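You operate a simulated robot arm through the tools that you are given. There is no shell and no other tool.

You run a simulated robot arm. Do the job below in one go: nothing can be reset, and whatever is moved stays where it is left.

JOB
Put things in order on the top of the long steel table. At the end: the yellow dough lump from the top of the long steel table stands on top of the steel disc; the brown filling lump from the top of the long steel table stands on top of the white mould plate (marked "P3"); the knobbed cream block from the top of the long steel table stands where the white roller stood; the white roller from the top of the long steel table stands on top of the blue rolled belt (roll); whatever was shut is shut again. Leave all else as you found it, and nothing knocked over.

Only the result counts: the job must be done as asked and must still hold three seconds after the hand-in. Knocking over, shifting, dropping, spilling or breaking anything else fails it.

ROBOT AND FRAMES
A 5-joint arm with a two-finger parallel gripper, fixed in place. Base frame: the origin is at the foot of the arm, x ahead of it, y to its left, z up; the work surface is at about z = 0. Lengths are in m, angles in degrees, forces in N, time in s.
With the tool pointing down near the work surface it reaches from about 0.26 to 0.68 m from the base axis. Its first joint turns from -66.0 to 66.0 degrees. The tool tilts only in the upright plane through the base axis and itself; it spins freely about its own axis. Payload 2.9 kg.
The TCP is the grasp point between the finger pads, 0.03 m short of the fingertips. In the tool frame z runs along the fingers and y along their closing line. The gripper opens to 0.11 m. The fingers are 0.02 m wide and 0.01 m thick; the gripper's body (0.048 by 0.112 m) begins 0.055 m behind the TCP.
Orientation is told as [roll, pitch, yaw] about the base's x, y, z axes, in that order, counted from this pose: with the fingers straight down and closing along the base's y, the tool's x points along the base's -x, its y along +y and its z along -z.

CONTROLS
- The arm moves only by the tool jog_arm. Its argument "rows" is a list of rows, each an object (a shift or turn left out is 0, a gripper value left out holds the last) with "rot": the turn, a rotation vector about the base's x, y, z in degrees, a list of three; "delta_pos": the shift along the base's x, y, z in m, a list of three; "grip": the finger opening in m, from 0 to 0.11. In form: [{"rot": [ax, ay, az], "delta_pos": [x, y, z], "grip": grip}, ...]. A call has 1 to 20 rows; each row is the pose to reach, as a shift and turn from the pose commanded when the call began. A row lasts 0.2 s, in which the tool goes at most 0.05 m and 8.6 degrees; a call with a longer step from one row to the next is refused whole, and so is a gripper value outside its range. A pose out of reach is approached as far as the arm can. The call stops where the force on the tool passes 40 N (or 10 N more than at its start, if that is more) or the arm is blocked; 0.2 s more then pass. Each finger travels about 0.108 m/s and halts on what it meets, pressing with about 43 N; the grip force reading is that of the motor and also rises with nothing between the fingers. The clock runs only during rows and for 0.2 s after the last one: add rows that repeat a pose to give the fingers time. The reply holds the time, the measured pose of the TCP, the force on the tool along the base axes, the opening and the grip force, in the units named above and with some noise, with the torque about the TCP (base axes, N m) and any sound that the robot's microphone picked up.
- Cameras (640 x 400 px; columns grow to the right, rows downward): "scene" is fixed at [0.036, -0.4584, 0.5953]; the picture's right is [0.75, -0.66, 0.00], its down [-0.45, -0.51, -0.73] and it looks along [0.48, 0.55, -0.68] (base axes); focal length 342 px, centre (320, 200). "wrist" rides on the gripper at [0.072, 0.017, -0.103] in the tool frame; the picture's right is [-0.23, 0.97, 0.00], its down [-0.76, -0.18, -0.62] and it looks along [-0.61, -0.14, 0.78] (tool axes); focal length 222 px, centre (320, 200).
- snapshot(camera): a new picture of that camera. No time passes.
- pixel_to_xyz(camera, pixels): for up to 12 pixels [column, row] of the newest picture of that camera ("zoom" is the newest enlarged one), the place [x, y, z] in the base frame of the surface seen there, good to about 0.002 m. No time passes.
- close_up(camera, box): a new picture of the part [left, top, right, bottom] of that camera's present view, enlarged. No time passes.
- job_done(): hands the job in; it is judged then, once.

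Unless the task says otherwise, let go and move clear before handing in.

The tools are called after "Emit:" as a command line: name --argument value ..., lists and objects as JSON in quotes. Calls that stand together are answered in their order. jog_arm: Moves the arm, as the interface text tells. Its arguments: {"type":"object","properties":{"rows":{"type":"array"}},"required":["rows"]} The other tools are called the same way: snapshot (camera) takes a picture; pixel_to_xyz (camera, pixels) gives the place of the surface under pixels of a picture; close_up (camera, box) takes an enlarged picture of a part of a camera's view; job_done () hands the job in.

At the start:

```text
time_s: 0.0
tcp_pos: [0.4039, -0.2478, 0.3338]
tcp_rot: [0.0, -0.1, -0.1]
ft_force: [0.5, 0.3, 0.5]
torque: [0.0, 0.04, 0.0]
width: 0.1101
finger_force: 0.1
```

scene: 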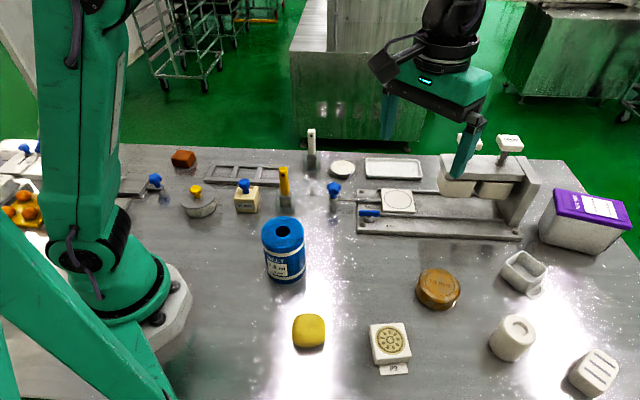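
wrist: 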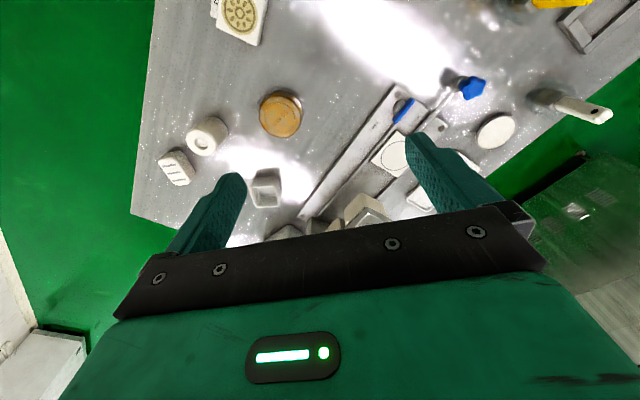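

The scene picture shows the yellow lump near (309,331), a brown lump near (438,288), another brown/red one near (183,158), a blue roll at (284,250), a white roller near (513,338) and the P3 plate at (390,343). I'll take enlarged views to identify each item.

Emit:
close_up --camera "scene" --box '[340, 120, 640, 310]'

Emit:
close_up --camera "scene" --box '[120, 120, 380, 290]'

Emit:
close_up --camera "scene" --box '[240, 210, 640, 400]'

Emit:
close_up --camera "scene" --box '[0, 130, 200, 260]'

```text
2.11 times, centred on (490, 215) of scene
```

zoom: 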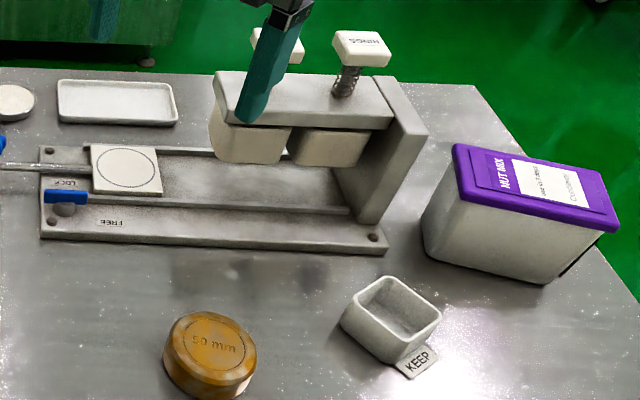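

```text
2.35 times, centred on (250, 205) of scene
```

zoom: 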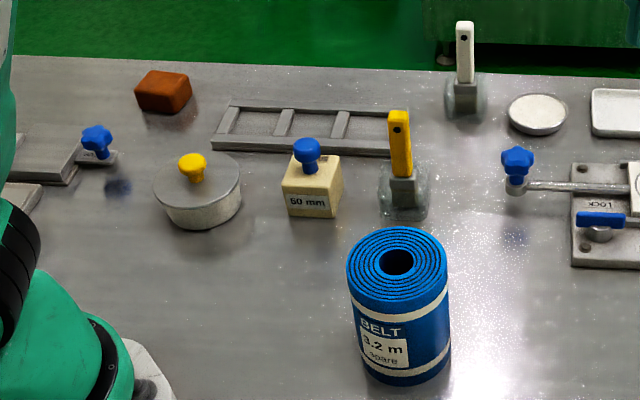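

```text
1.60 times, centred on (440, 305) of scene
```

zoom: 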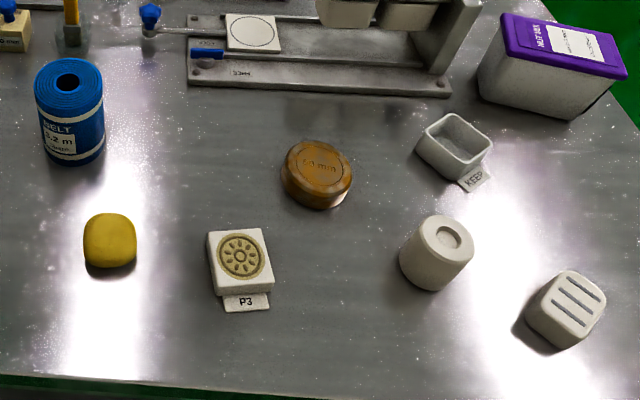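

```text
3.08 times, centred on (100, 195) of scene
```

zoom: 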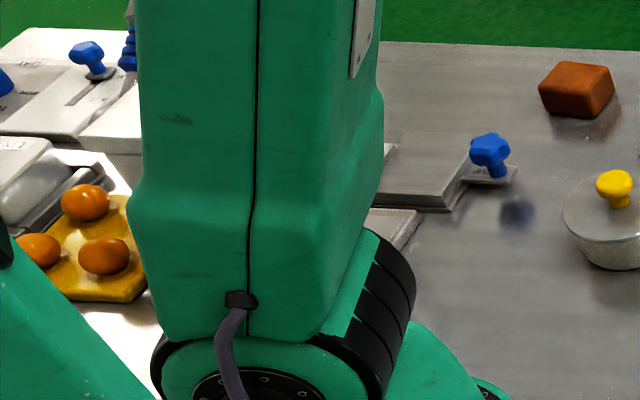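

The knobbed block (60 mm) is at (247,197), and the orange-brown lump is at (183,158). I still need to tell which item is the steel disc, so I'll zoom in further on the round plate at (342,168), the press slide and the far-left area.

Emit:
close_up --camera "scene" --box '[290, 115, 450, 225]'

Emit:
close_up --camera "scene" --box '[340, 140, 440, 240]'

Emit:
close_up --camera "scene" --box '[100, 135, 280, 235]'

Emit:
close_up --camera "scene" --box '[420, 110, 640, 260]'

Emit:
pixel_to_xyz --camera "scene" --pixels '[[309, 331], [438, 288], [183, 158], [284, 230], [513, 330], [390, 340], [342, 168], [398, 201], [245, 186], [197, 205], [392, 168], [155, 182]]'

```text
3.64 times, centred on (370, 170) of scene
```

zoom: 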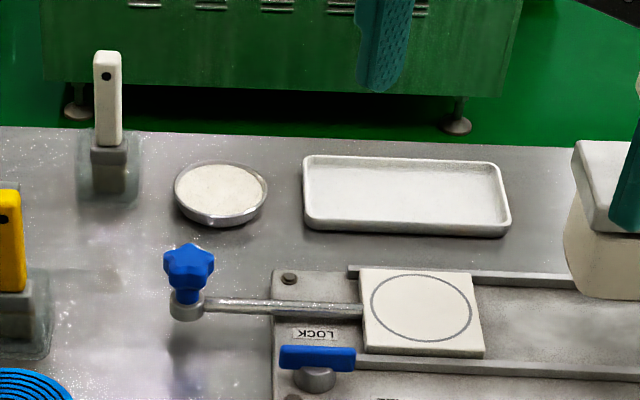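

```text
4.00 times, centred on (390, 190) of scene
```

zoom: 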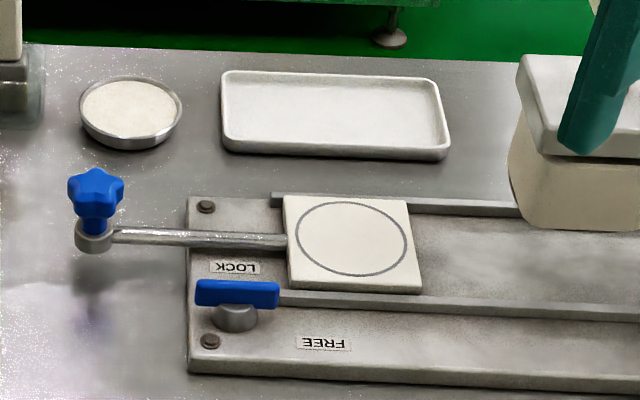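

```text
3.56 times, centred on (190, 185) of scene
```

zoom: 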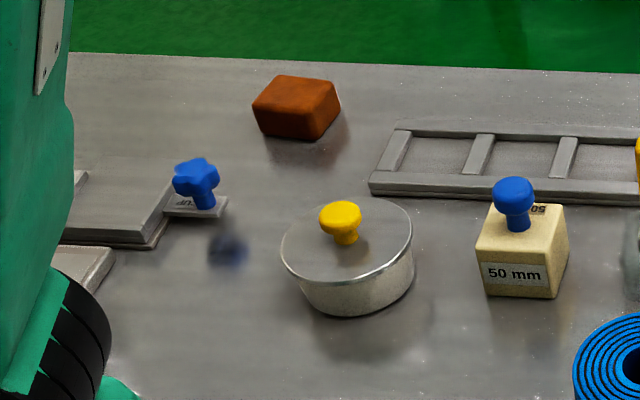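

```text
2.67 times, centred on (530, 185) of scene
```

zoom: 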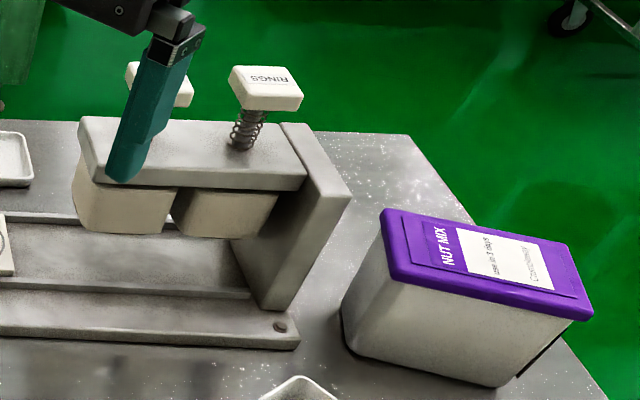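

```text
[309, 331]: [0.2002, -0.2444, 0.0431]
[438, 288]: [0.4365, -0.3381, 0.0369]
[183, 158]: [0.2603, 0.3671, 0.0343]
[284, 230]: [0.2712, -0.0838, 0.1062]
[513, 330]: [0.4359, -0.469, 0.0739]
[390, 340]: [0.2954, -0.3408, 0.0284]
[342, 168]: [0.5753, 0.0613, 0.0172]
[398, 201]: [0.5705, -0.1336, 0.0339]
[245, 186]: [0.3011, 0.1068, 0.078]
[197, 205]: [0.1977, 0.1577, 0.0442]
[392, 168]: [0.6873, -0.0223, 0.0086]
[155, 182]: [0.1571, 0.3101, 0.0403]
```

The dish at (342,168) has a steel rim, and the pot at (197,205) has a yellow-knobbed lid. The steel disc isn't clear yet, and the arm hides the left part of the table. I'll swing the arm left at a safe height so the wrist camera can survey the rest.

Emit:
jog_arm --rows '[{"delta_pos": [0, 0.04, 0.03]}, {"delta_pos": [0, 0.08, 0.06]}, {"delta_pos": [0, 0.12, 0.08]}, {"delta_pos": [0, 0.16, 0.1]}, {"delta_pos": [0, 0.2, 0.1]}, {"delta_pos": [0, 0.24, 0.1]}]'

Emit:
snapshot --camera "wrist"

Emit:
snapshot --camera "scene"

```text
time_s: 1.4
tcp_pos: [0.405, -0.0075, 0.432]
tcp_rot: [0.0, -0.1, 0.0]
ft_force: [-0.7, 0.0, -0.8]
torque: [0.02, -0.02, 0.01]
width: 0.11
finger_force: 0.1
```

```text
taken
```

wrist: 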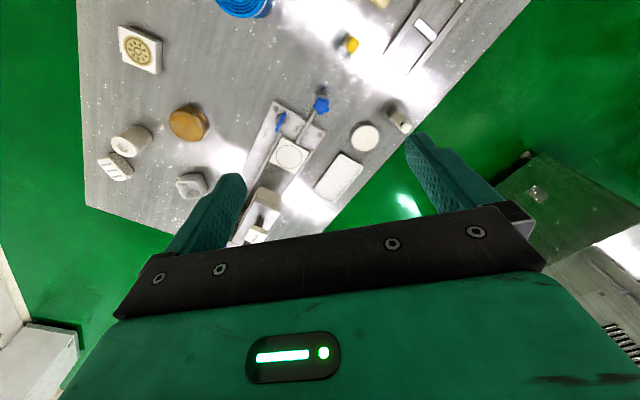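

```text
taken
```

scene: 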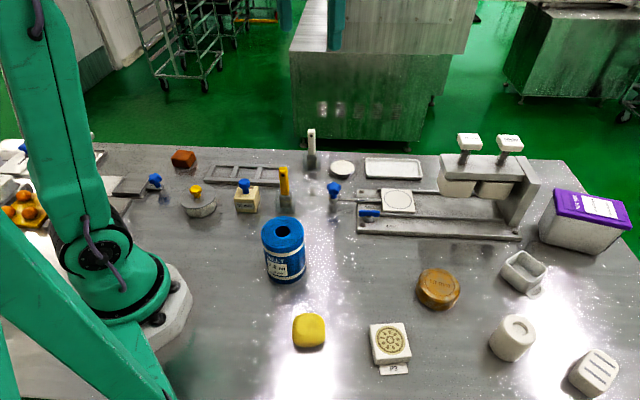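

The survey shows the right side well. Now I'll spin the tool about 90° so the wrist camera looks toward +y, the left part of the table.

Emit:
jog_arm --rows '[{"rot": [0, 0, 8.5], "delta_pos": [-0.02, 0, 0]}, {"rot": [0, 0, 17], "delta_pos": [-0.04, 0, 0]}, {"rot": [0, 0, 25.5], "delta_pos": [-0.06, 0, 0]}, {"rot": [0, 0, 34], "delta_pos": [-0.08, 0, 0]}, {"rot": [0, 0, 42.5], "delta_pos": [-0.1, 0, 0]}, {"rot": [0, 0, 51], "delta_pos": [-0.1, 0, 0]}, {"rot": [0, 0, 59.5], "delta_pos": [-0.1, 0, 0]}, {"rot": [0, 0, 68], "delta_pos": [-0.1, 0, 0]}, {"rot": [0, 0, 76.5], "delta_pos": [-0.1, 0, 0]}, {"rot": [0, 0, 85], "delta_pos": [-0.1, 0, 0]}]'

Emit:
snapshot --camera "wrist"

Emit:
close_up --camera "wrist" --box '[80, 0, 480, 250]'

```text
time_s: 3.6
tcp_pos: [0.304, -0.0085, 0.4347]
tcp_rot: [-0.1, 0.0, 85.2]
ft_force: [0.1, -0.5, -0.3]
torque: [0.0, 0.0, 0.0]
width: 0.1101
finger_force: 0.0
```

```text
taken
```

wrist: 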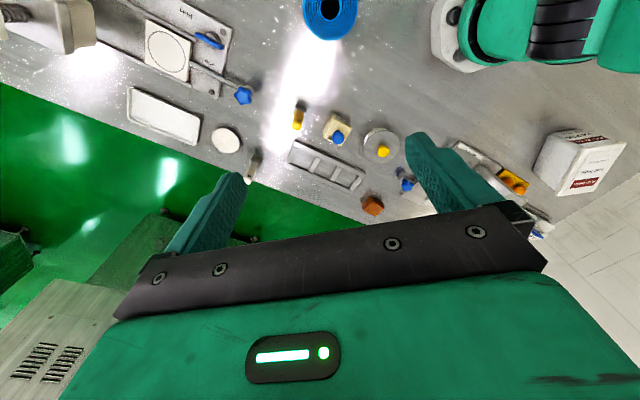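

```text
1.60 times, centred on (280, 125) of wrist
```

zoom: 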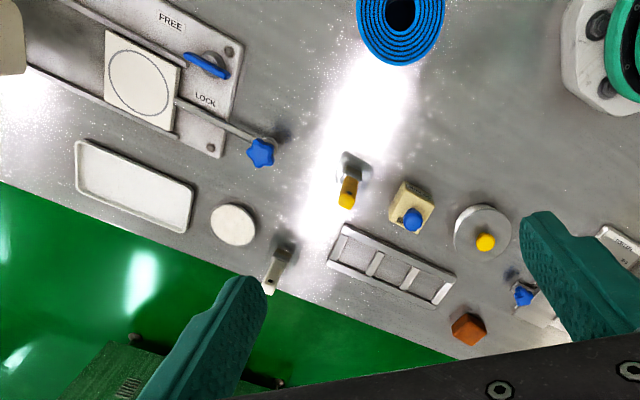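

The lidded pot with the yellow knob stays a separate item, and the area near the blue star knob on the left is still hidden by the finger. I'll turn the tool further and move slightly left to see it.

Emit:
jog_arm --rows '[{"rot": [0, 0, 8.5], "delta_pos": [0, 0.02, 0.01]}, {"rot": [0, 0, 17], "delta_pos": [0, 0.04, 0.02]}, {"rot": [0, 0, 25.5], "delta_pos": [0, 0.06, 0.02]}, {"rot": [0, 0, 34], "delta_pos": [0, 0.08, 0.02]}, {"rot": [0, 0, 42.5], "delta_pos": [0, 0.1, 0.02]}, {"rot": [0, 0, 51], "delta_pos": [0, 0.12, 0.02]}]'

Emit:
snapshot --camera "wrist"

Emit:
close_up --camera "wrist" --box '[160, 0, 560, 250]'

Emit:
snapshot --camera "scene"

```text
time_s: 5.0
tcp_pos: [0.3034, 0.1111, 0.4542]
tcp_rot: [0.0, 0.0, 136.2]
ft_force: [0.5, -0.3, 0.4]
torque: [-0.03, -0.03, 0.02]
width: 0.1102
finger_force: 0.0
```

```text
taken
```

wrist: 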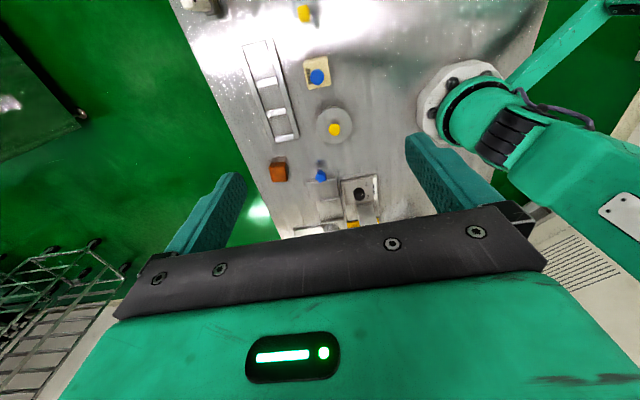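

```text
1.60 times, centred on (360, 125) of wrist
```

zoom: 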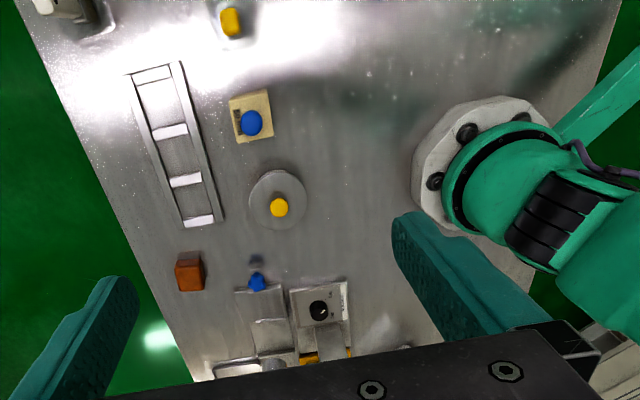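

```text
taken
```

scene: 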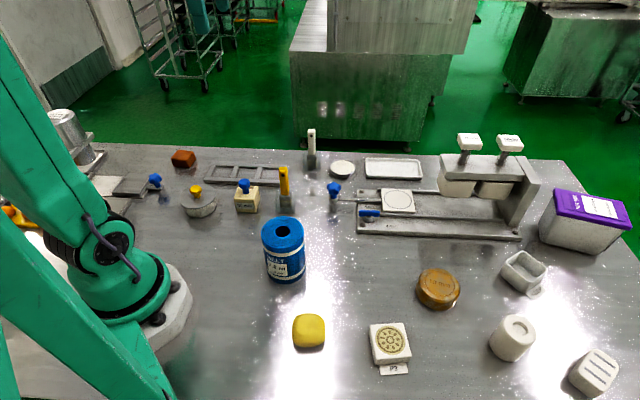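

There are devices at the far left end of the table (wrist pixels 330–370, 180–230). I'll move further left to look at them.

Emit:
jog_arm --rows '[{"delta_pos": [-0.01, 0.04, 0.0]}, {"delta_pos": [-0.02, 0.08, 0.0]}, {"delta_pos": [-0.03, 0.12, 0.0]}, {"delta_pos": [-0.05, 0.16, 0.0]}, {"delta_pos": [-0.06, 0.2, 0.0]}, {"delta_pos": [-0.07, 0.22, 0.0]}]'

Emit:
snapshot --camera "wrist"

Emit:
close_up --camera "wrist" --box '[160, 0, 560, 250]'

Emit:
snapshot --camera "scene"

Emit:
close_up --camera "scene" --box '[0, 80, 240, 240]'

```text
time_s: 6.4
tcp_pos: [0.2339, 0.3307, 0.4544]
tcp_rot: [0.0, 0.0, 136.0]
ft_force: [0.0, -1.0, -1.0]
torque: [0.04, 0.0, 0.03]
width: 0.11
finger_force: 0.1
```

```text
taken
```

wrist: 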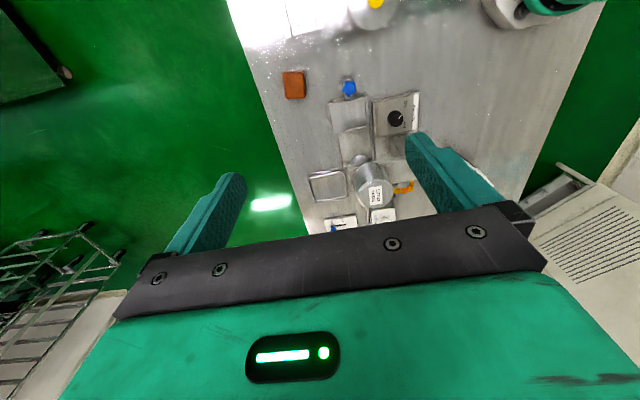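

```text
1.60 times, centred on (360, 125) of wrist
```

zoom: 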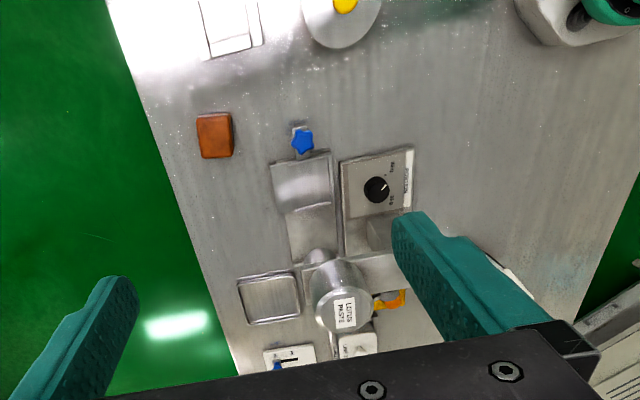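

```text
taken
```

scene: 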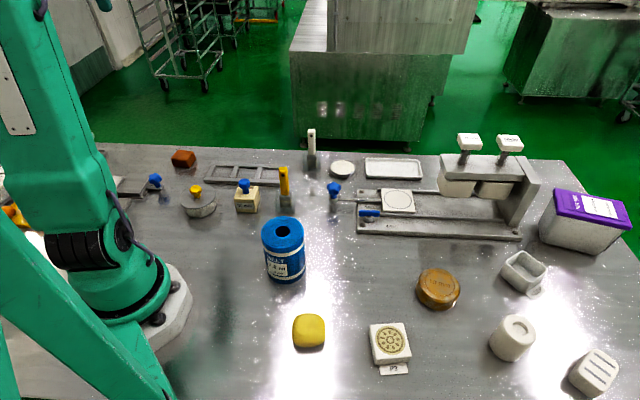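

```text
2.50 times, centred on (120, 160) of scene
```

zoom: 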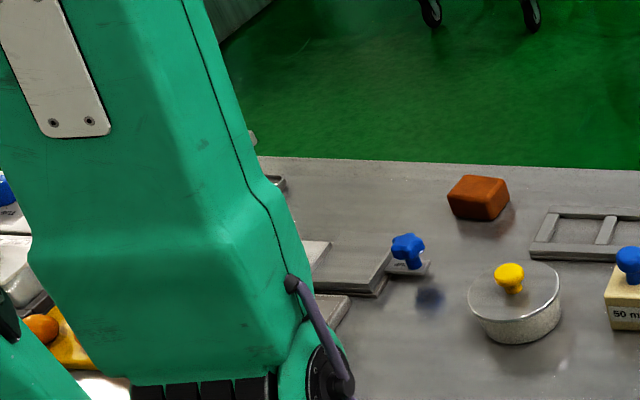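

At the left end there's a depositor with a star-knob slide, a dial and a LOTUS PASTE hopper. I'll zoom in on that, and then look closely at the pot and the dish to settle which one is the steel disc.

Emit:
close_up --camera "wrist" --box '[280, 60, 440, 160]'

Emit:
close_up --camera "wrist" --box '[290, 140, 450, 240]'

Emit:
pixel_to_xyz --camera "wrist" --pixels '[[294, 85], [348, 87], [348, 98], [347, 115], [353, 145], [396, 118], [372, 2], [365, 22], [327, 185], [372, 180], [390, 145]]'

```text
4.00 times, centred on (360, 110) of wrist
```

zoom: 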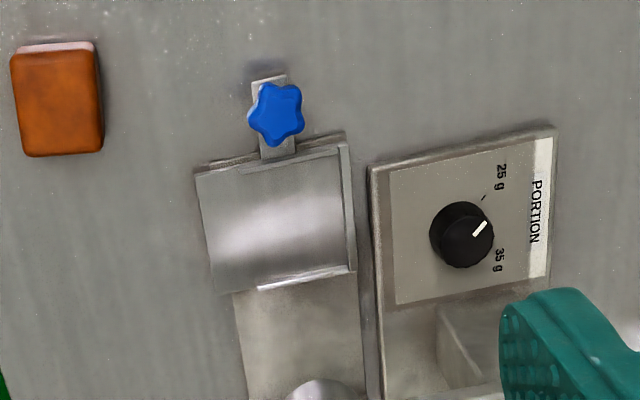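

```text
4.00 times, centred on (370, 190) of wrist
```

zoom: 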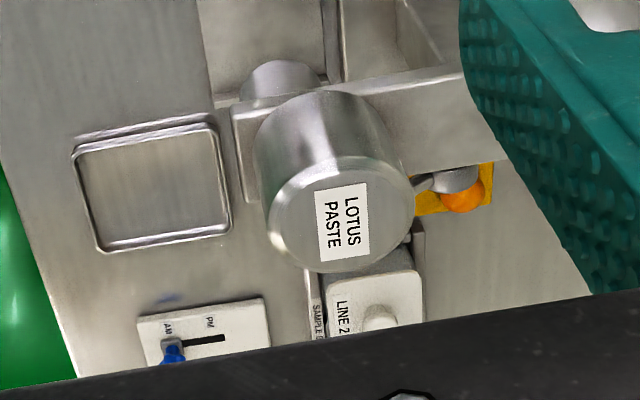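

```text
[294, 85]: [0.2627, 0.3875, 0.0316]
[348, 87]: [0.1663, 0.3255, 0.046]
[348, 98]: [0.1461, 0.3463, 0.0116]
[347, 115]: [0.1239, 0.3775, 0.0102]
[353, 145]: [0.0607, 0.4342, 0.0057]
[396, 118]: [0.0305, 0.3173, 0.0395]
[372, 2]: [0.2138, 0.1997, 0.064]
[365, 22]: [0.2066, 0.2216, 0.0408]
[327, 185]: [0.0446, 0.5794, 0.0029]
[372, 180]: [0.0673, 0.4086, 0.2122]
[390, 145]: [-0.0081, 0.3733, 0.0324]
```

The slide by the hopper is probably a cover with a star knob at (0.166,0.325). Next I'll move back over the pot at about (0.20,0.17) and look closely at it from above.

Emit:
jog_arm --rows '[{"rot": [0, 0, 0], "delta_pos": [0.02, -0.04, -0.03]}, {"rot": [0, 0, 0], "delta_pos": [0.06, -0.06, -0.06]}, {"rot": [0, 0, 0], "delta_pos": [0.09, -0.08, -0.1]}, {"rot": [0, 0, 0], "delta_pos": [0.11, -0.1, -0.14]}]'

Emit:
snapshot --camera "wrist"

Emit:
snapshot --camera "scene"

```text
refused: row 1 steps farther than a row can; nothing moved
```

```text
taken
```

wrist: 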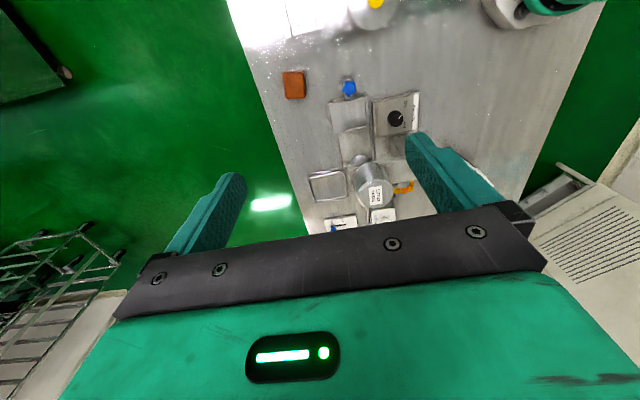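

```text
taken
```

scene: 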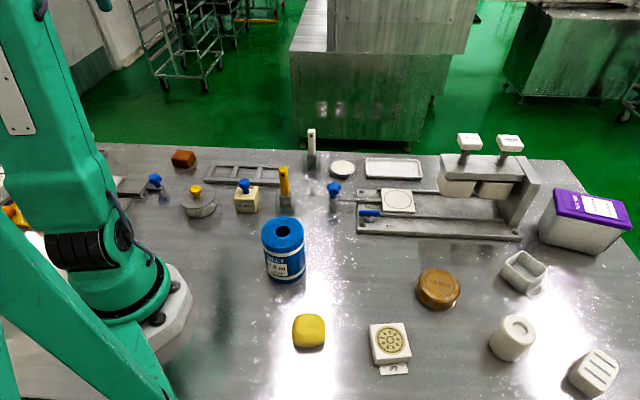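

The move was refused because its first step was about 0.054 m, and nothing moved. I'll repeat it with smaller steps.

Emit:
jog_arm --rows '[{"delta_pos": [0.02, -0.03, -0.02]}, {"delta_pos": [0.04, -0.05, -0.05]}, {"delta_pos": [0.06, -0.07, -0.08]}, {"delta_pos": [0.08, -0.09, -0.11]}, {"delta_pos": [0.1, -0.11, -0.14]}, {"delta_pos": [0.11, -0.12, -0.16]}]'

Emit:
snapshot --camera "wrist"

Emit:
close_up --camera "wrist" --box '[240, 0, 480, 150]'

```text
time_s: 7.8
tcp_pos: [0.3433, 0.2116, 0.2925]
tcp_rot: [0.0, 0.0, 136.0]
ft_force: [0.1, 0.1, -0.6]
torque: [0.01, 0.01, 0.01]
width: 0.1102
finger_force: 0.1
```

```text
taken
```

wrist: 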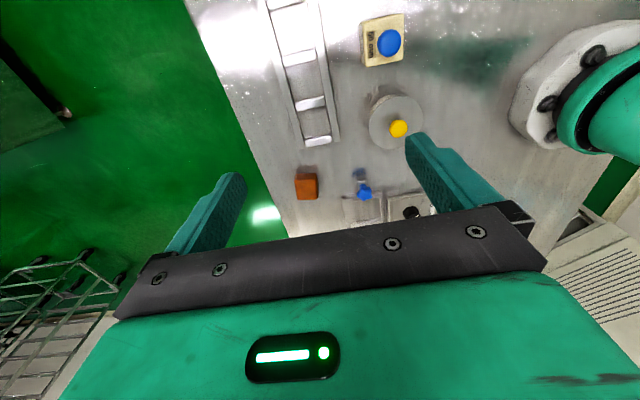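

```text
2.67 times, centred on (360, 75) of wrist
```

zoom: 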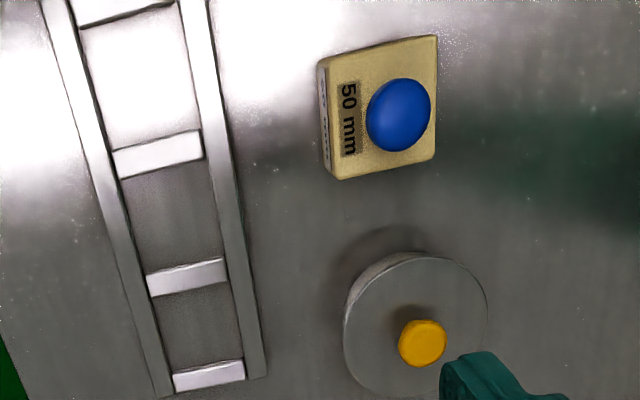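

The pot is a tapered tub with a flat steel lid and a yellow knob, with wrist knob pixel near (398,128). I'll measure the pot, the knobbed block and the brown lump here.

Emit:
pixel_to_xyz --camera "wrist" --pixels '[[398, 128], [372, 118], [395, 97], [421, 115], [385, 145], [389, 42], [362, 24], [402, 16], [404, 58], [366, 66], [307, 186], [317, 118]]'

Emit:
close_up --camera "scene" --box '[150, 165, 230, 225]'

Emit:
close_up --camera "scene" --box '[310, 140, 370, 190]'

Emit:
close_up --camera "scene" --box '[400, 250, 480, 320]'

```text
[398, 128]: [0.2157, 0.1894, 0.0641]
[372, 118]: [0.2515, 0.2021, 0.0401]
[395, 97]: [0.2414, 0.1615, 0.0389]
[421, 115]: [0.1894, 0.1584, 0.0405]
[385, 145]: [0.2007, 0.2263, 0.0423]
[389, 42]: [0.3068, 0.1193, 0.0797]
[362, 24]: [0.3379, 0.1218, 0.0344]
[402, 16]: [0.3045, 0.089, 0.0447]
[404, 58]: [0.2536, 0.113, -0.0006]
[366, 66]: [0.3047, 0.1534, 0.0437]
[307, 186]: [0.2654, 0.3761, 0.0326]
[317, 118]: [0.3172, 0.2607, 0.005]
```

```text
6.67 times, centred on (190, 195) of scene
```

zoom: 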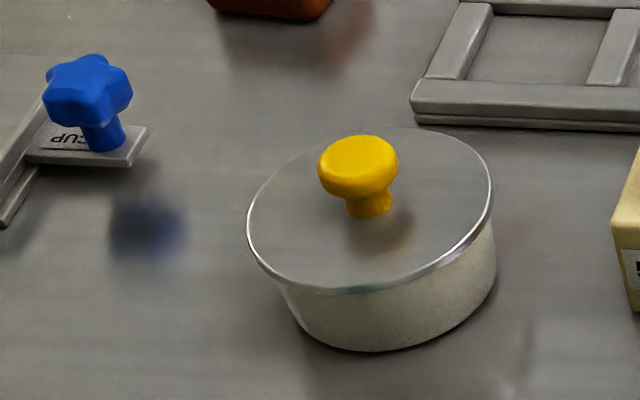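

```text
8.00 times, centred on (340, 165) of scene
```

zoom: 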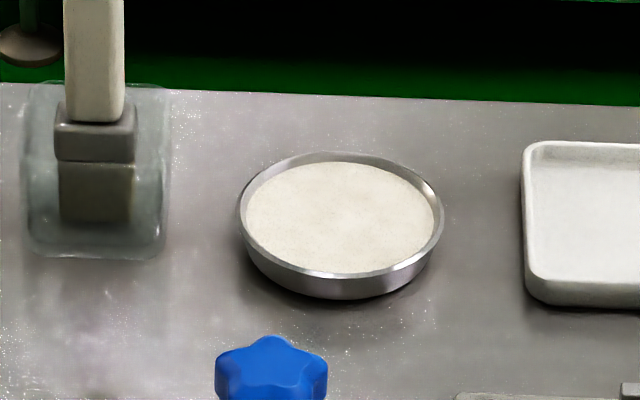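

```text
5.71 times, centred on (440, 285) of scene
```

zoom: 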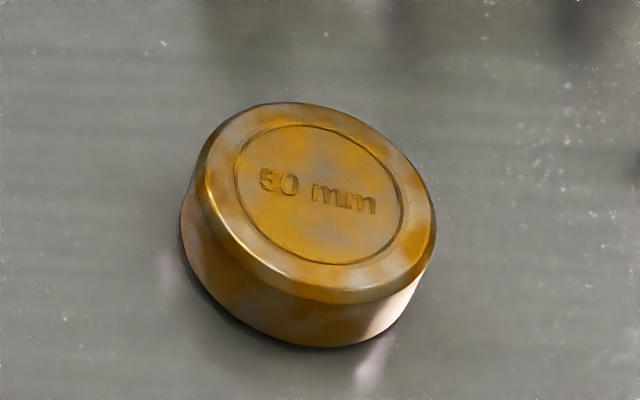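

The flour dish isn't plainly a disc, and the "50 mm" piece at (438,288) is a gold-coloured metal disc. Before deciding, I'll check the near-right part of the table that the scene camera may miss, by turning the tool so the wrist camera looks toward -y.

Emit:
jog_arm --rows '[{"rot": [0, 0, 8.5], "delta_pos": [0, -0.02, 0.03]}, {"rot": [0, 0, 17], "delta_pos": [0, -0.04, 0.06]}, {"rot": [0, 0, 25.5], "delta_pos": [0, -0.06, 0.09]}, {"rot": [0, 0, 34], "delta_pos": [0, -0.08, 0.12]}, {"rot": [0, 0, 42.5], "delta_pos": [0, -0.1, 0.14]}, {"rot": [0, 0, 51], "delta_pos": [0, -0.13, 0.14]}, {"rot": [0, 0, 59.5], "delta_pos": [0, -0.16, 0.14]}, {"rot": [0, 0, 68], "delta_pos": [0, -0.19, 0.14]}, {"rot": [0, 0, 76.5], "delta_pos": [0, -0.22, 0.14]}, {"rot": [0, 0, 85], "delta_pos": [0, -0.25, 0.14]}, {"rot": [0, 0, 93.5], "delta_pos": [0, -0.28, 0.14]}, {"rot": [0, 0, 102], "delta_pos": [0, -0.31, 0.14]}, {"rot": [0, 0, 110.5], "delta_pos": [0, -0.33, 0.14]}, {"rot": [0, 0, 119], "delta_pos": [0, -0.35, 0.14]}]'

Emit:
snapshot --camera "wrist"

Emit:
close_up --camera "wrist" --box '[80, 0, 560, 240]'

Emit:
snapshot --camera "scene"

```text
time_s: 10.8
tcp_pos: [0.0145, 0.0301, 0.4341]
tcp_rot: [-0.1, -0.1, -123.9]
ft_force: [0.5, -0.5, 0.6]
torque: [0.02, 0.01, 0.03]
width: 0.11
finger_force: 0.1
out of reach, approached as far as the arm can: row 6, 7, 8, 9, 10, 11, 12, 13, 14
```

```text
taken
```

wrist: 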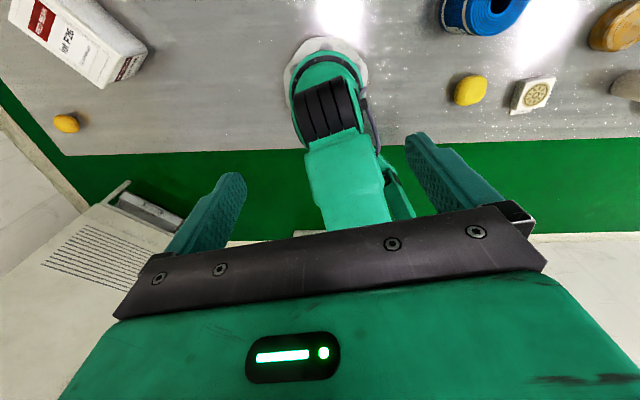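

```text
1.33 times, centred on (320, 120) of wrist
```

zoom: 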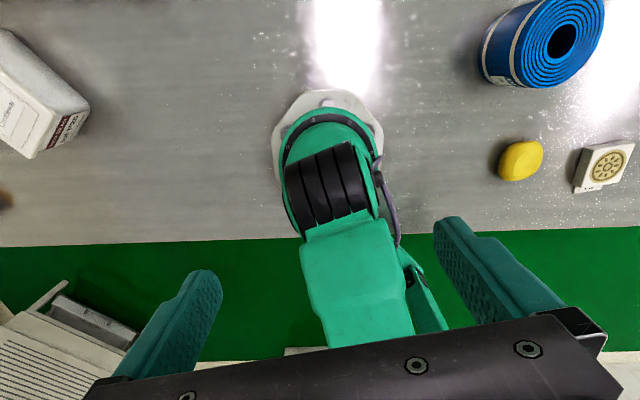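

```text
taken
```

scene: 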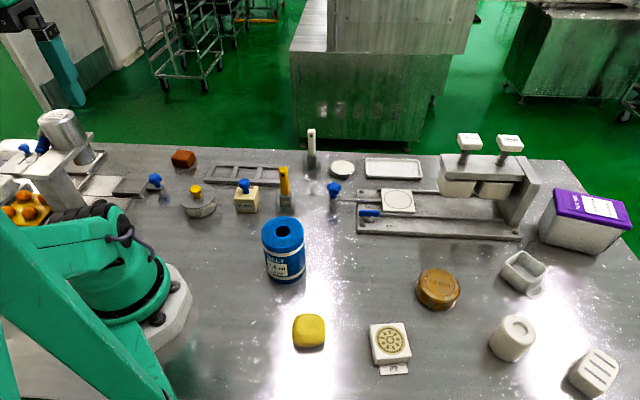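

The tool hit its spin limit and the arm folded back to (0.015,0.03,0.434), clear of everything. I'll send a single null row to see which commanded pose the controller is holding now.

Emit:
jog_arm --rows '[{"delta_pos": [0, 0, 0.0]}]'

```text
time_s: 11.2
tcp_pos: [0.0152, 0.0304, 0.4337]
tcp_rot: [0.0, -0.1, -123.9]
ft_force: [-0.1, 0.7, -0.8]
torque: [0.01, -0.01, -0.01]
width: 0.1101
finger_force: 0.0
```

The commanded pose now matches the reached one. I'll unwind the spin while moving out along the present base angle, then swing back forward.

Emit:
jog_arm --rows '[{"rot": [0, 0, -8.5], "delta_pos": [0.008, 0.016, 0]}, {"rot": [0, 0, -17], "delta_pos": [0.018, 0.036, 0]}, {"rot": [0, 0, -25.5], "delta_pos": [0.03, 0.06, 0]}, {"rot": [0, 0, -34], "delta_pos": [0.042, 0.084, 0]}, {"rot": [0, 0, -42.5], "delta_pos": [0.055, 0.105, 0]}, {"rot": [0, 0, -51], "delta_pos": [0.075, 0.125, 0]}, {"rot": [0, 0, -59.5], "delta_pos": [0.1, 0.14, 0]}, {"rot": [0, 0, -68], "delta_pos": [0.13, 0.145, 0]}, {"rot": [0, 0, -76.5], "delta_pos": [0.16, 0.145, 0]}, {"rot": [0, 0, -85], "delta_pos": [0.19, 0.14, 0]}, {"rot": [0, 0, -93.5], "delta_pos": [0.22, 0.13, 0]}, {"rot": [0, 0, -102], "delta_pos": [0.25, 0.11, 0]}, {"rot": [0, 0, -110.5], "delta_pos": [0.28, 0.09, 0]}, {"rot": [0, 0, -119], "delta_pos": [0.3, 0.07, 0]}]'

Emit:
snapshot --camera "scene"

```text
time_s: 14.2
tcp_pos: [0.3181, 0.0987, 0.4334]
tcp_rot: [-0.1, 0.0, 116.9]
ft_force: [-1.2, 0.4, -1.1]
torque: [0.0, -0.01, 0.03]
width: 0.11
finger_force: 0.1
```

```text
taken
```

scene: 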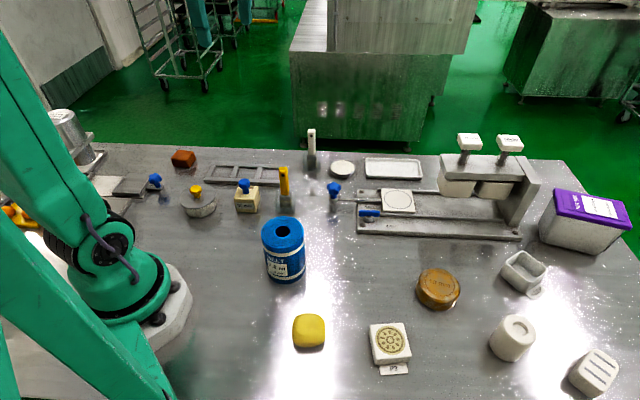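

The arm is back in a normal posture. I'll unwind the spin to 0 while swinging to the right side to look at the near-right area.

Emit:
jog_arm --rows '[{"rot": [0, 0, -8.5], "delta_pos": [0.0, -0.01, 0]}, {"rot": [0, 0, -17], "delta_pos": [0.0, -0.03, 0]}, {"rot": [0, 0, -25.5], "delta_pos": [0.0, -0.05, 0]}, {"rot": [0, 0, -34], "delta_pos": [0.0, -0.07, 0]}, {"rot": [0, 0, -42.5], "delta_pos": [0.0, -0.09, 0]}, {"rot": [0, 0, -51], "delta_pos": [0.0, -0.11, 0]}, {"rot": [0, 0, -59.5], "delta_pos": [0.0, -0.13, 0]}, {"rot": [0, 0, -68], "delta_pos": [0.0, -0.15, 0]}, {"rot": [0, 0, -76.5], "delta_pos": [0.0, -0.17, 0]}, {"rot": [0, 0, -85], "delta_pos": [0.0, -0.19, 0]}, {"rot": [0, 0, -93.5], "delta_pos": [0.0, -0.2, 0]}, {"rot": [0, 0, -102], "delta_pos": [0.0, -0.21, 0]}, {"rot": [0, 0, -110.5], "delta_pos": [0.0, -0.22, 0]}, {"rot": [0, 0, -117], "delta_pos": [0.0, -0.23, 0]}, {"rot": [0, 0, -125.5], "delta_pos": [0.0, -0.23, 0]}, {"rot": [0, 0, -134], "delta_pos": [0.0, -0.23, 0]}, {"rot": [0, 0, -142.5], "delta_pos": [0.0, -0.23, 0]}, {"rot": [0, 0, -151], "delta_pos": [0.0, -0.23, 0]}, {"rot": [0, 0, -159.5], "delta_pos": [0.0, -0.23, 0]}, {"rot": [0, 0, -168], "delta_pos": [0.0, -0.23, 0]}]'

Emit:
snapshot --camera "wrist"

Emit:
close_up --camera "wrist" --box '[80, 0, 560, 240]'

```text
time_s: 18.4
tcp_pos: [0.3184, -0.1312, 0.4333]
tcp_rot: [0.0, 0.0, -51.1]
ft_force: [-0.5, -0.1, 0.6]
torque: [-0.02, -0.01, 0.03]
width: 0.1099
finger_force: 0.0
```

```text
taken
```

wrist: 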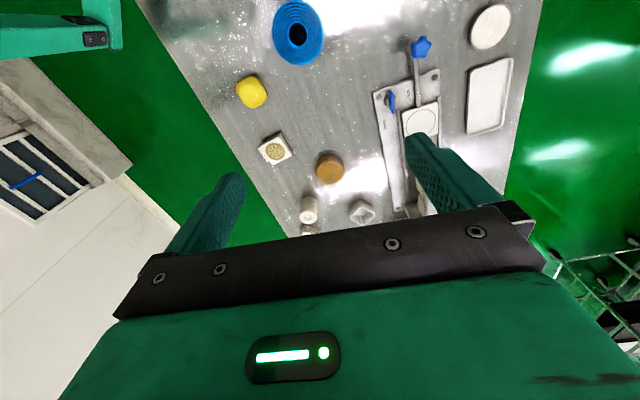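

```text
1.33 times, centred on (320, 120) of wrist
```

zoom: 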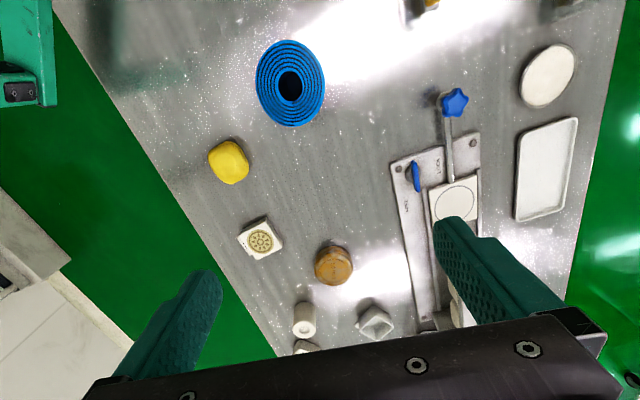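

Nothing new shows on the near-right part of the table. I'll look closely at the "50 mm" disc at wrist (330,168) and the round dish at (490,27), and measure their heights.

Emit:
close_up --camera "wrist" --box '[290, 135, 370, 195]'

Emit:
close_up --camera "wrist" --box '[440, 0, 540, 65]'

Emit:
close_up --camera "wrist" --box '[280, 180, 400, 245]'

Emit:
close_up --camera "wrist" --box '[220, 60, 320, 170]'

```text
6.67 times, centred on (330, 165) of wrist
```

zoom: 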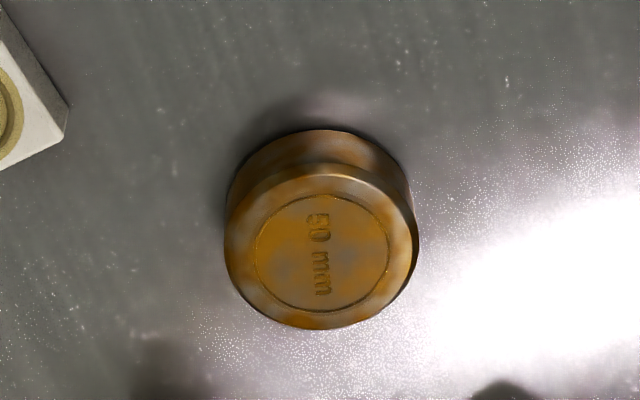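

```text
6.15 times, centred on (490, 32) of wrist
```

zoom: 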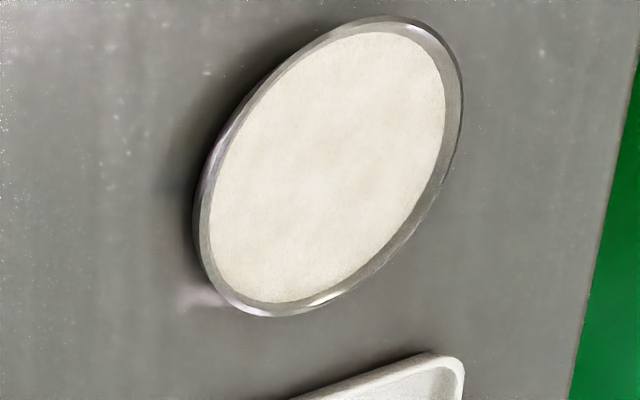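

```text
5.33 times, centred on (340, 212) of wrist
```

zoom: 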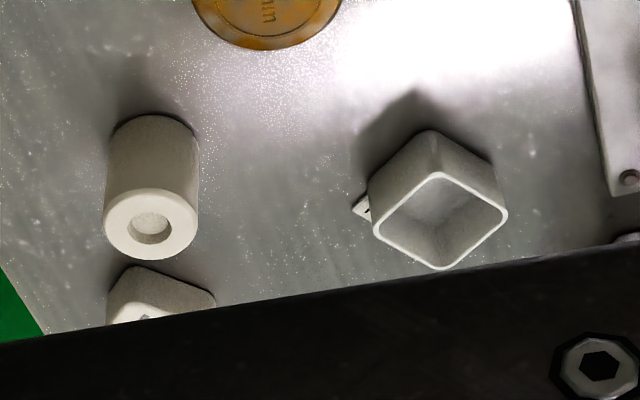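

```text
3.64 times, centred on (270, 115) of wrist
```

zoom: 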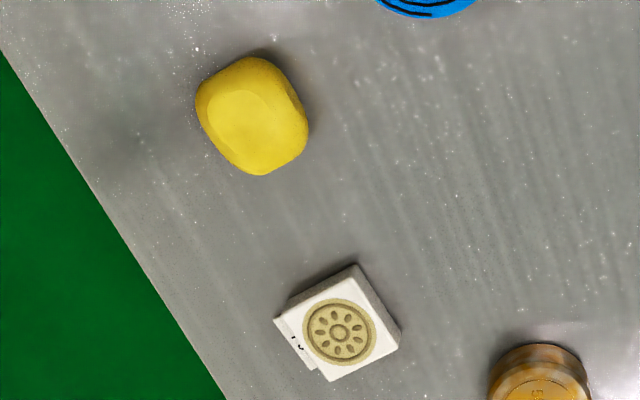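

The zoom shows the "50 mm" piece is a flat-topped steel disc with patchy rust/gold staining and bare steel at the chamfer, while the other round item is a flour dish. Before settling on it I'll check the scene view and measure the targets precisely.

Emit:
snapshot --camera "scene"

Emit:
close_up --camera "scene" --box '[470, 300, 630, 400]'

```text
taken
```

scene: 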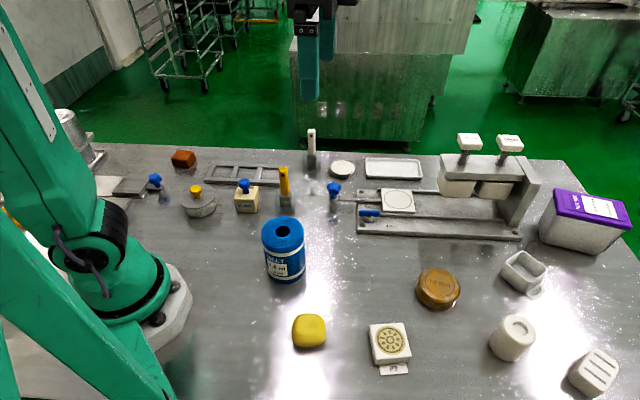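

```text
4.00 times, centred on (550, 350) of scene
```

zoom: 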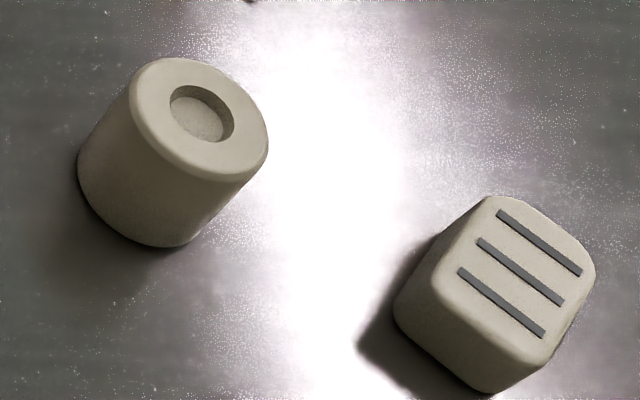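

Roller top face is clear in the zoom, with the recess centre near (202,113). I'll sample its rim and base to get centre, diameter and height.

Emit:
pixel_to_xyz --camera "zoom" --pixels '[[138, 90], [180, 64], [235, 85], [262, 135], [240, 168], [170, 150], [200, 125], [140, 200], [90, 205], [200, 235], [150, 120], [250, 150]]'

```text
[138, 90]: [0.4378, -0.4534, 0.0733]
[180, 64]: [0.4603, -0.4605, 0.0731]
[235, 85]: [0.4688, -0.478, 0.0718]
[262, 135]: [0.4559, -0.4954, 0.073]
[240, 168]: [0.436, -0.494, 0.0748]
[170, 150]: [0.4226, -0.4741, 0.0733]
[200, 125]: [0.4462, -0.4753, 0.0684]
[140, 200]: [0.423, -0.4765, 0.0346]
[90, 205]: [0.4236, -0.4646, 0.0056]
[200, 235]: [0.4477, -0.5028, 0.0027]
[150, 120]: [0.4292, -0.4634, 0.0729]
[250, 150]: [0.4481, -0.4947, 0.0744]
```

The roller's centre is at about (0.447,-0.476) with diameter about 0.05 and height about 0.073. I'll measure the neighbouring cube, the disc, P3, the dough and the blue roll the same way.

Emit:
pixel_to_xyz --camera "zoom" --pixels '[[440, 235], [495, 200], [590, 265], [530, 360], [395, 310], [490, 390], [550, 330], [470, 260]]'

Emit:
close_up --camera "scene" --box '[360, 260, 480, 380]'

```text
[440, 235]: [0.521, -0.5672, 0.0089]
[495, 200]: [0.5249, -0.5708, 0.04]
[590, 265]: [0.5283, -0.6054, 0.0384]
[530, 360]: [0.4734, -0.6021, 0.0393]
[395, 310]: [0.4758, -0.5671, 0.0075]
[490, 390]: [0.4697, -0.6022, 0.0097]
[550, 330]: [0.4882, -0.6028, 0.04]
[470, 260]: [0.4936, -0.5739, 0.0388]
```

```text
3.33 times, centred on (420, 320) of scene
```

zoom: 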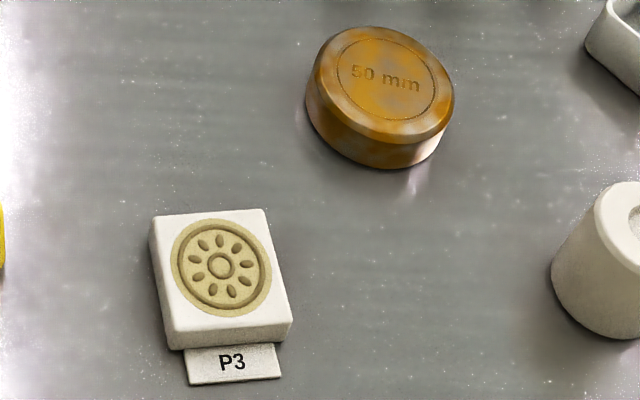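

The disc top shows rust-coloured staining with bare steel visible at lower right. I'll sample the disc rim, P3 corners and P3's recessed pattern.

Emit:
pixel_to_xyz --camera "zoom" --pixels '[[325, 65], [372, 32], [430, 60], [448, 105], [400, 135], [345, 110], [386, 78], [160, 222], [258, 215], [285, 318], [175, 325], [220, 265]]'

Emit:
close_up --camera "scene" --box '[240, 205, 360, 365]'

```text
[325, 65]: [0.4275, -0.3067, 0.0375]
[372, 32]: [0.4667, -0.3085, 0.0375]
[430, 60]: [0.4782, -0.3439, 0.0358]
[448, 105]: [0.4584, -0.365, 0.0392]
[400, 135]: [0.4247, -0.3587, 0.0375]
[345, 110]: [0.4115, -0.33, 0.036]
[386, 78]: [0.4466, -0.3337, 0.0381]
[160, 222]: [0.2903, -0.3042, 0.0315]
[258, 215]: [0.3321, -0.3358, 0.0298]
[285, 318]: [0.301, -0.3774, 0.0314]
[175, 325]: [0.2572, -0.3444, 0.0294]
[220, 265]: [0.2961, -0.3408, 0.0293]
```

```text
2.50 times, centred on (300, 285) of scene
```

zoom: 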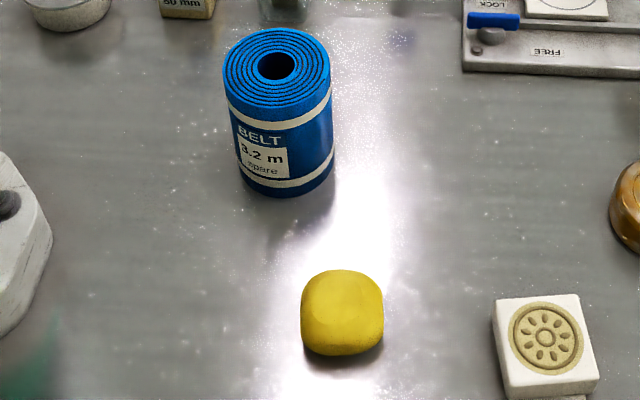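

The disc's centre is about (0.4445,-0.3355), top z 0.0377, radius 0.034, and P3's centre is about (0.295,-0.3405), top 0.030. Now the dough and the roll.

Emit:
pixel_to_xyz --camera "zoom" --pixels '[[225, 75], [275, 32], [330, 70], [280, 105], [250, 45], [310, 95], [305, 310], [340, 275], [380, 310], [340, 340], [340, 305], [345, 354]]'

Emit:
close_up --camera "scene" --box '[160, 140, 280, 220]'

```text
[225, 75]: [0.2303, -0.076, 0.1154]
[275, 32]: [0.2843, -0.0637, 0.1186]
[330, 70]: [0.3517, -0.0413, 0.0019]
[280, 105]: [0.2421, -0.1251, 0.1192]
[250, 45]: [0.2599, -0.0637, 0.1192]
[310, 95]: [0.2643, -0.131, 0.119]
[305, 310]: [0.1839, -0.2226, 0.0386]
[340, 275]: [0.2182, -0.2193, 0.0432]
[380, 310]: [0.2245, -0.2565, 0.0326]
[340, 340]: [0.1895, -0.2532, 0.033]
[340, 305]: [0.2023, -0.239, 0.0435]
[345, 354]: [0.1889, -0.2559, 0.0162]
```

```text
5.00 times, centred on (220, 180) of scene
```

zoom: 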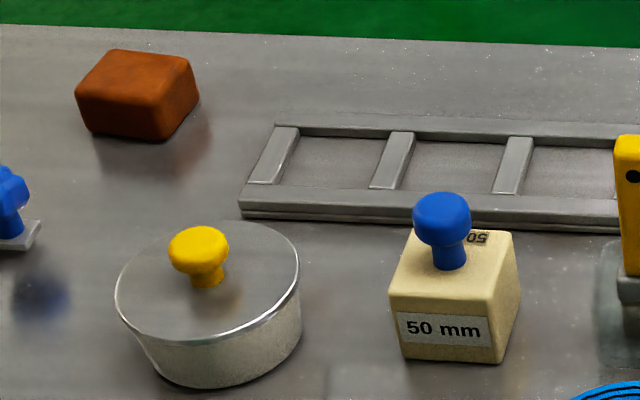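

The roll's top is z 0.119 with centre near (0.263,-0.094), and the dough's centre is near (0.205,-0.238), top 0.0435. Now I'll measure the knobbed block and the brown lump.

Emit:
pixel_to_xyz --camera "zoom" --pixels '[[395, 285], [490, 305], [514, 238], [418, 235], [405, 350], [497, 360], [515, 300], [82, 90], [110, 52], [190, 62], [163, 98], [440, 200]]'

Emit:
pixel_to_xyz --camera "zoom" --pixels '[[92, 130], [162, 138], [197, 100], [120, 75], [160, 80], [442, 240], [470, 215], [415, 215], [442, 265]]'

Emit:
pixel_to_xyz --camera "scene" --pixels '[[276, 232], [284, 238], [292, 231], [284, 225], [282, 233]]'

```text
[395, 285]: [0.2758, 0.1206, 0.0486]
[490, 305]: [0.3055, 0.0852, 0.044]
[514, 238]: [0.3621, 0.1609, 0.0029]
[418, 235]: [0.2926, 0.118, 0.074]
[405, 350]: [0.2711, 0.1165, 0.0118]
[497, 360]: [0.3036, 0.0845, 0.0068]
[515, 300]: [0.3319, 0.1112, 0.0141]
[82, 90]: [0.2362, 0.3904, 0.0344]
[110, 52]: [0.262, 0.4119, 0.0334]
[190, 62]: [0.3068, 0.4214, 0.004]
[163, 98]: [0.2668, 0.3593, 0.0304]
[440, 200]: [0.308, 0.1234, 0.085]
```

```text
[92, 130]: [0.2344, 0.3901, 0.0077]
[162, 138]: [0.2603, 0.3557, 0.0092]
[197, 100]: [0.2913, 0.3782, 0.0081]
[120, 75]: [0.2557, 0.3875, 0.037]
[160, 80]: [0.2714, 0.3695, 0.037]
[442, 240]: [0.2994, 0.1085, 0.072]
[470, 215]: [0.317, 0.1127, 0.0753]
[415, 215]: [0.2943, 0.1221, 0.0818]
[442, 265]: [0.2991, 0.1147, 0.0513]
```

```text
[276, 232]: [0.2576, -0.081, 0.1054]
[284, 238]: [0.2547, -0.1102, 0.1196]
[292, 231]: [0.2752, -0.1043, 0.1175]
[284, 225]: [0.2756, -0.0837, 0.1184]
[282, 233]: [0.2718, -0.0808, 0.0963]
```

Measurements are complete: block centre about (0.304,0.117) turned 45°, brown lump centre about (0.263,0.384), roll centre about (0.263,-0.094). I'll start with the roller by moving above (0.447,-0.476) at z 0.20.

Emit:
jog_arm --rows '[{"delta_pos": [0.012, -0.034, -0.023]}, {"delta_pos": [0.024, -0.068, -0.046]}, {"delta_pos": [0.036, -0.102, -0.069]}, {"delta_pos": [0.05, -0.138, -0.092]}, {"delta_pos": [0.064, -0.172, -0.115]}, {"delta_pos": [0.078, -0.206, -0.138]}, {"delta_pos": [0.091, -0.24, -0.161]}, {"delta_pos": [0.104, -0.275, -0.184]}, {"delta_pos": [0.117, -0.31, -0.207]}, {"delta_pos": [0.1286, -0.3448, -0.233]}, {"delta_pos": [0.1286, -0.3448, -0.233]}]'

Emit:
snapshot --camera "wrist"

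Emit:
snapshot --camera "scene"

```text
time_s: 20.8
tcp_pos: [0.4471, -0.4755, 0.2013]
tcp_rot: [0.0, 0.0, -51.0]
ft_force: [1.2, -0.3, -0.7]
torque: [-0.02, -0.01, 0.02]
width: 0.11
finger_force: 0.1
```

```text
taken
```

wrist: 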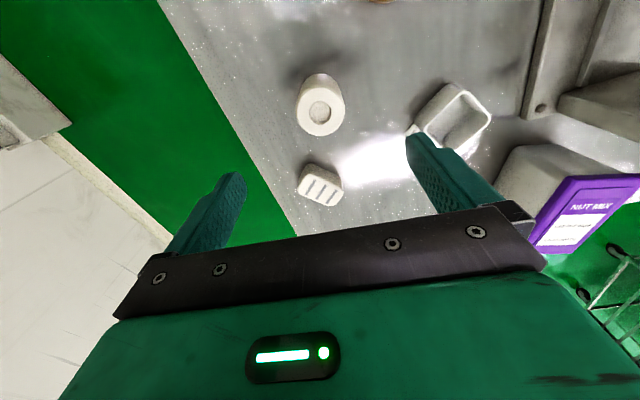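

```text
taken
```

scene: 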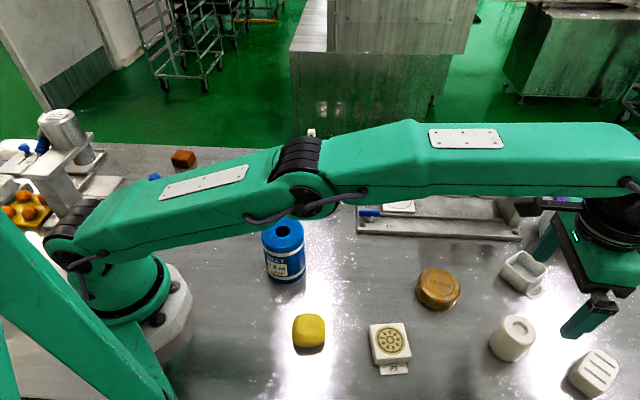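

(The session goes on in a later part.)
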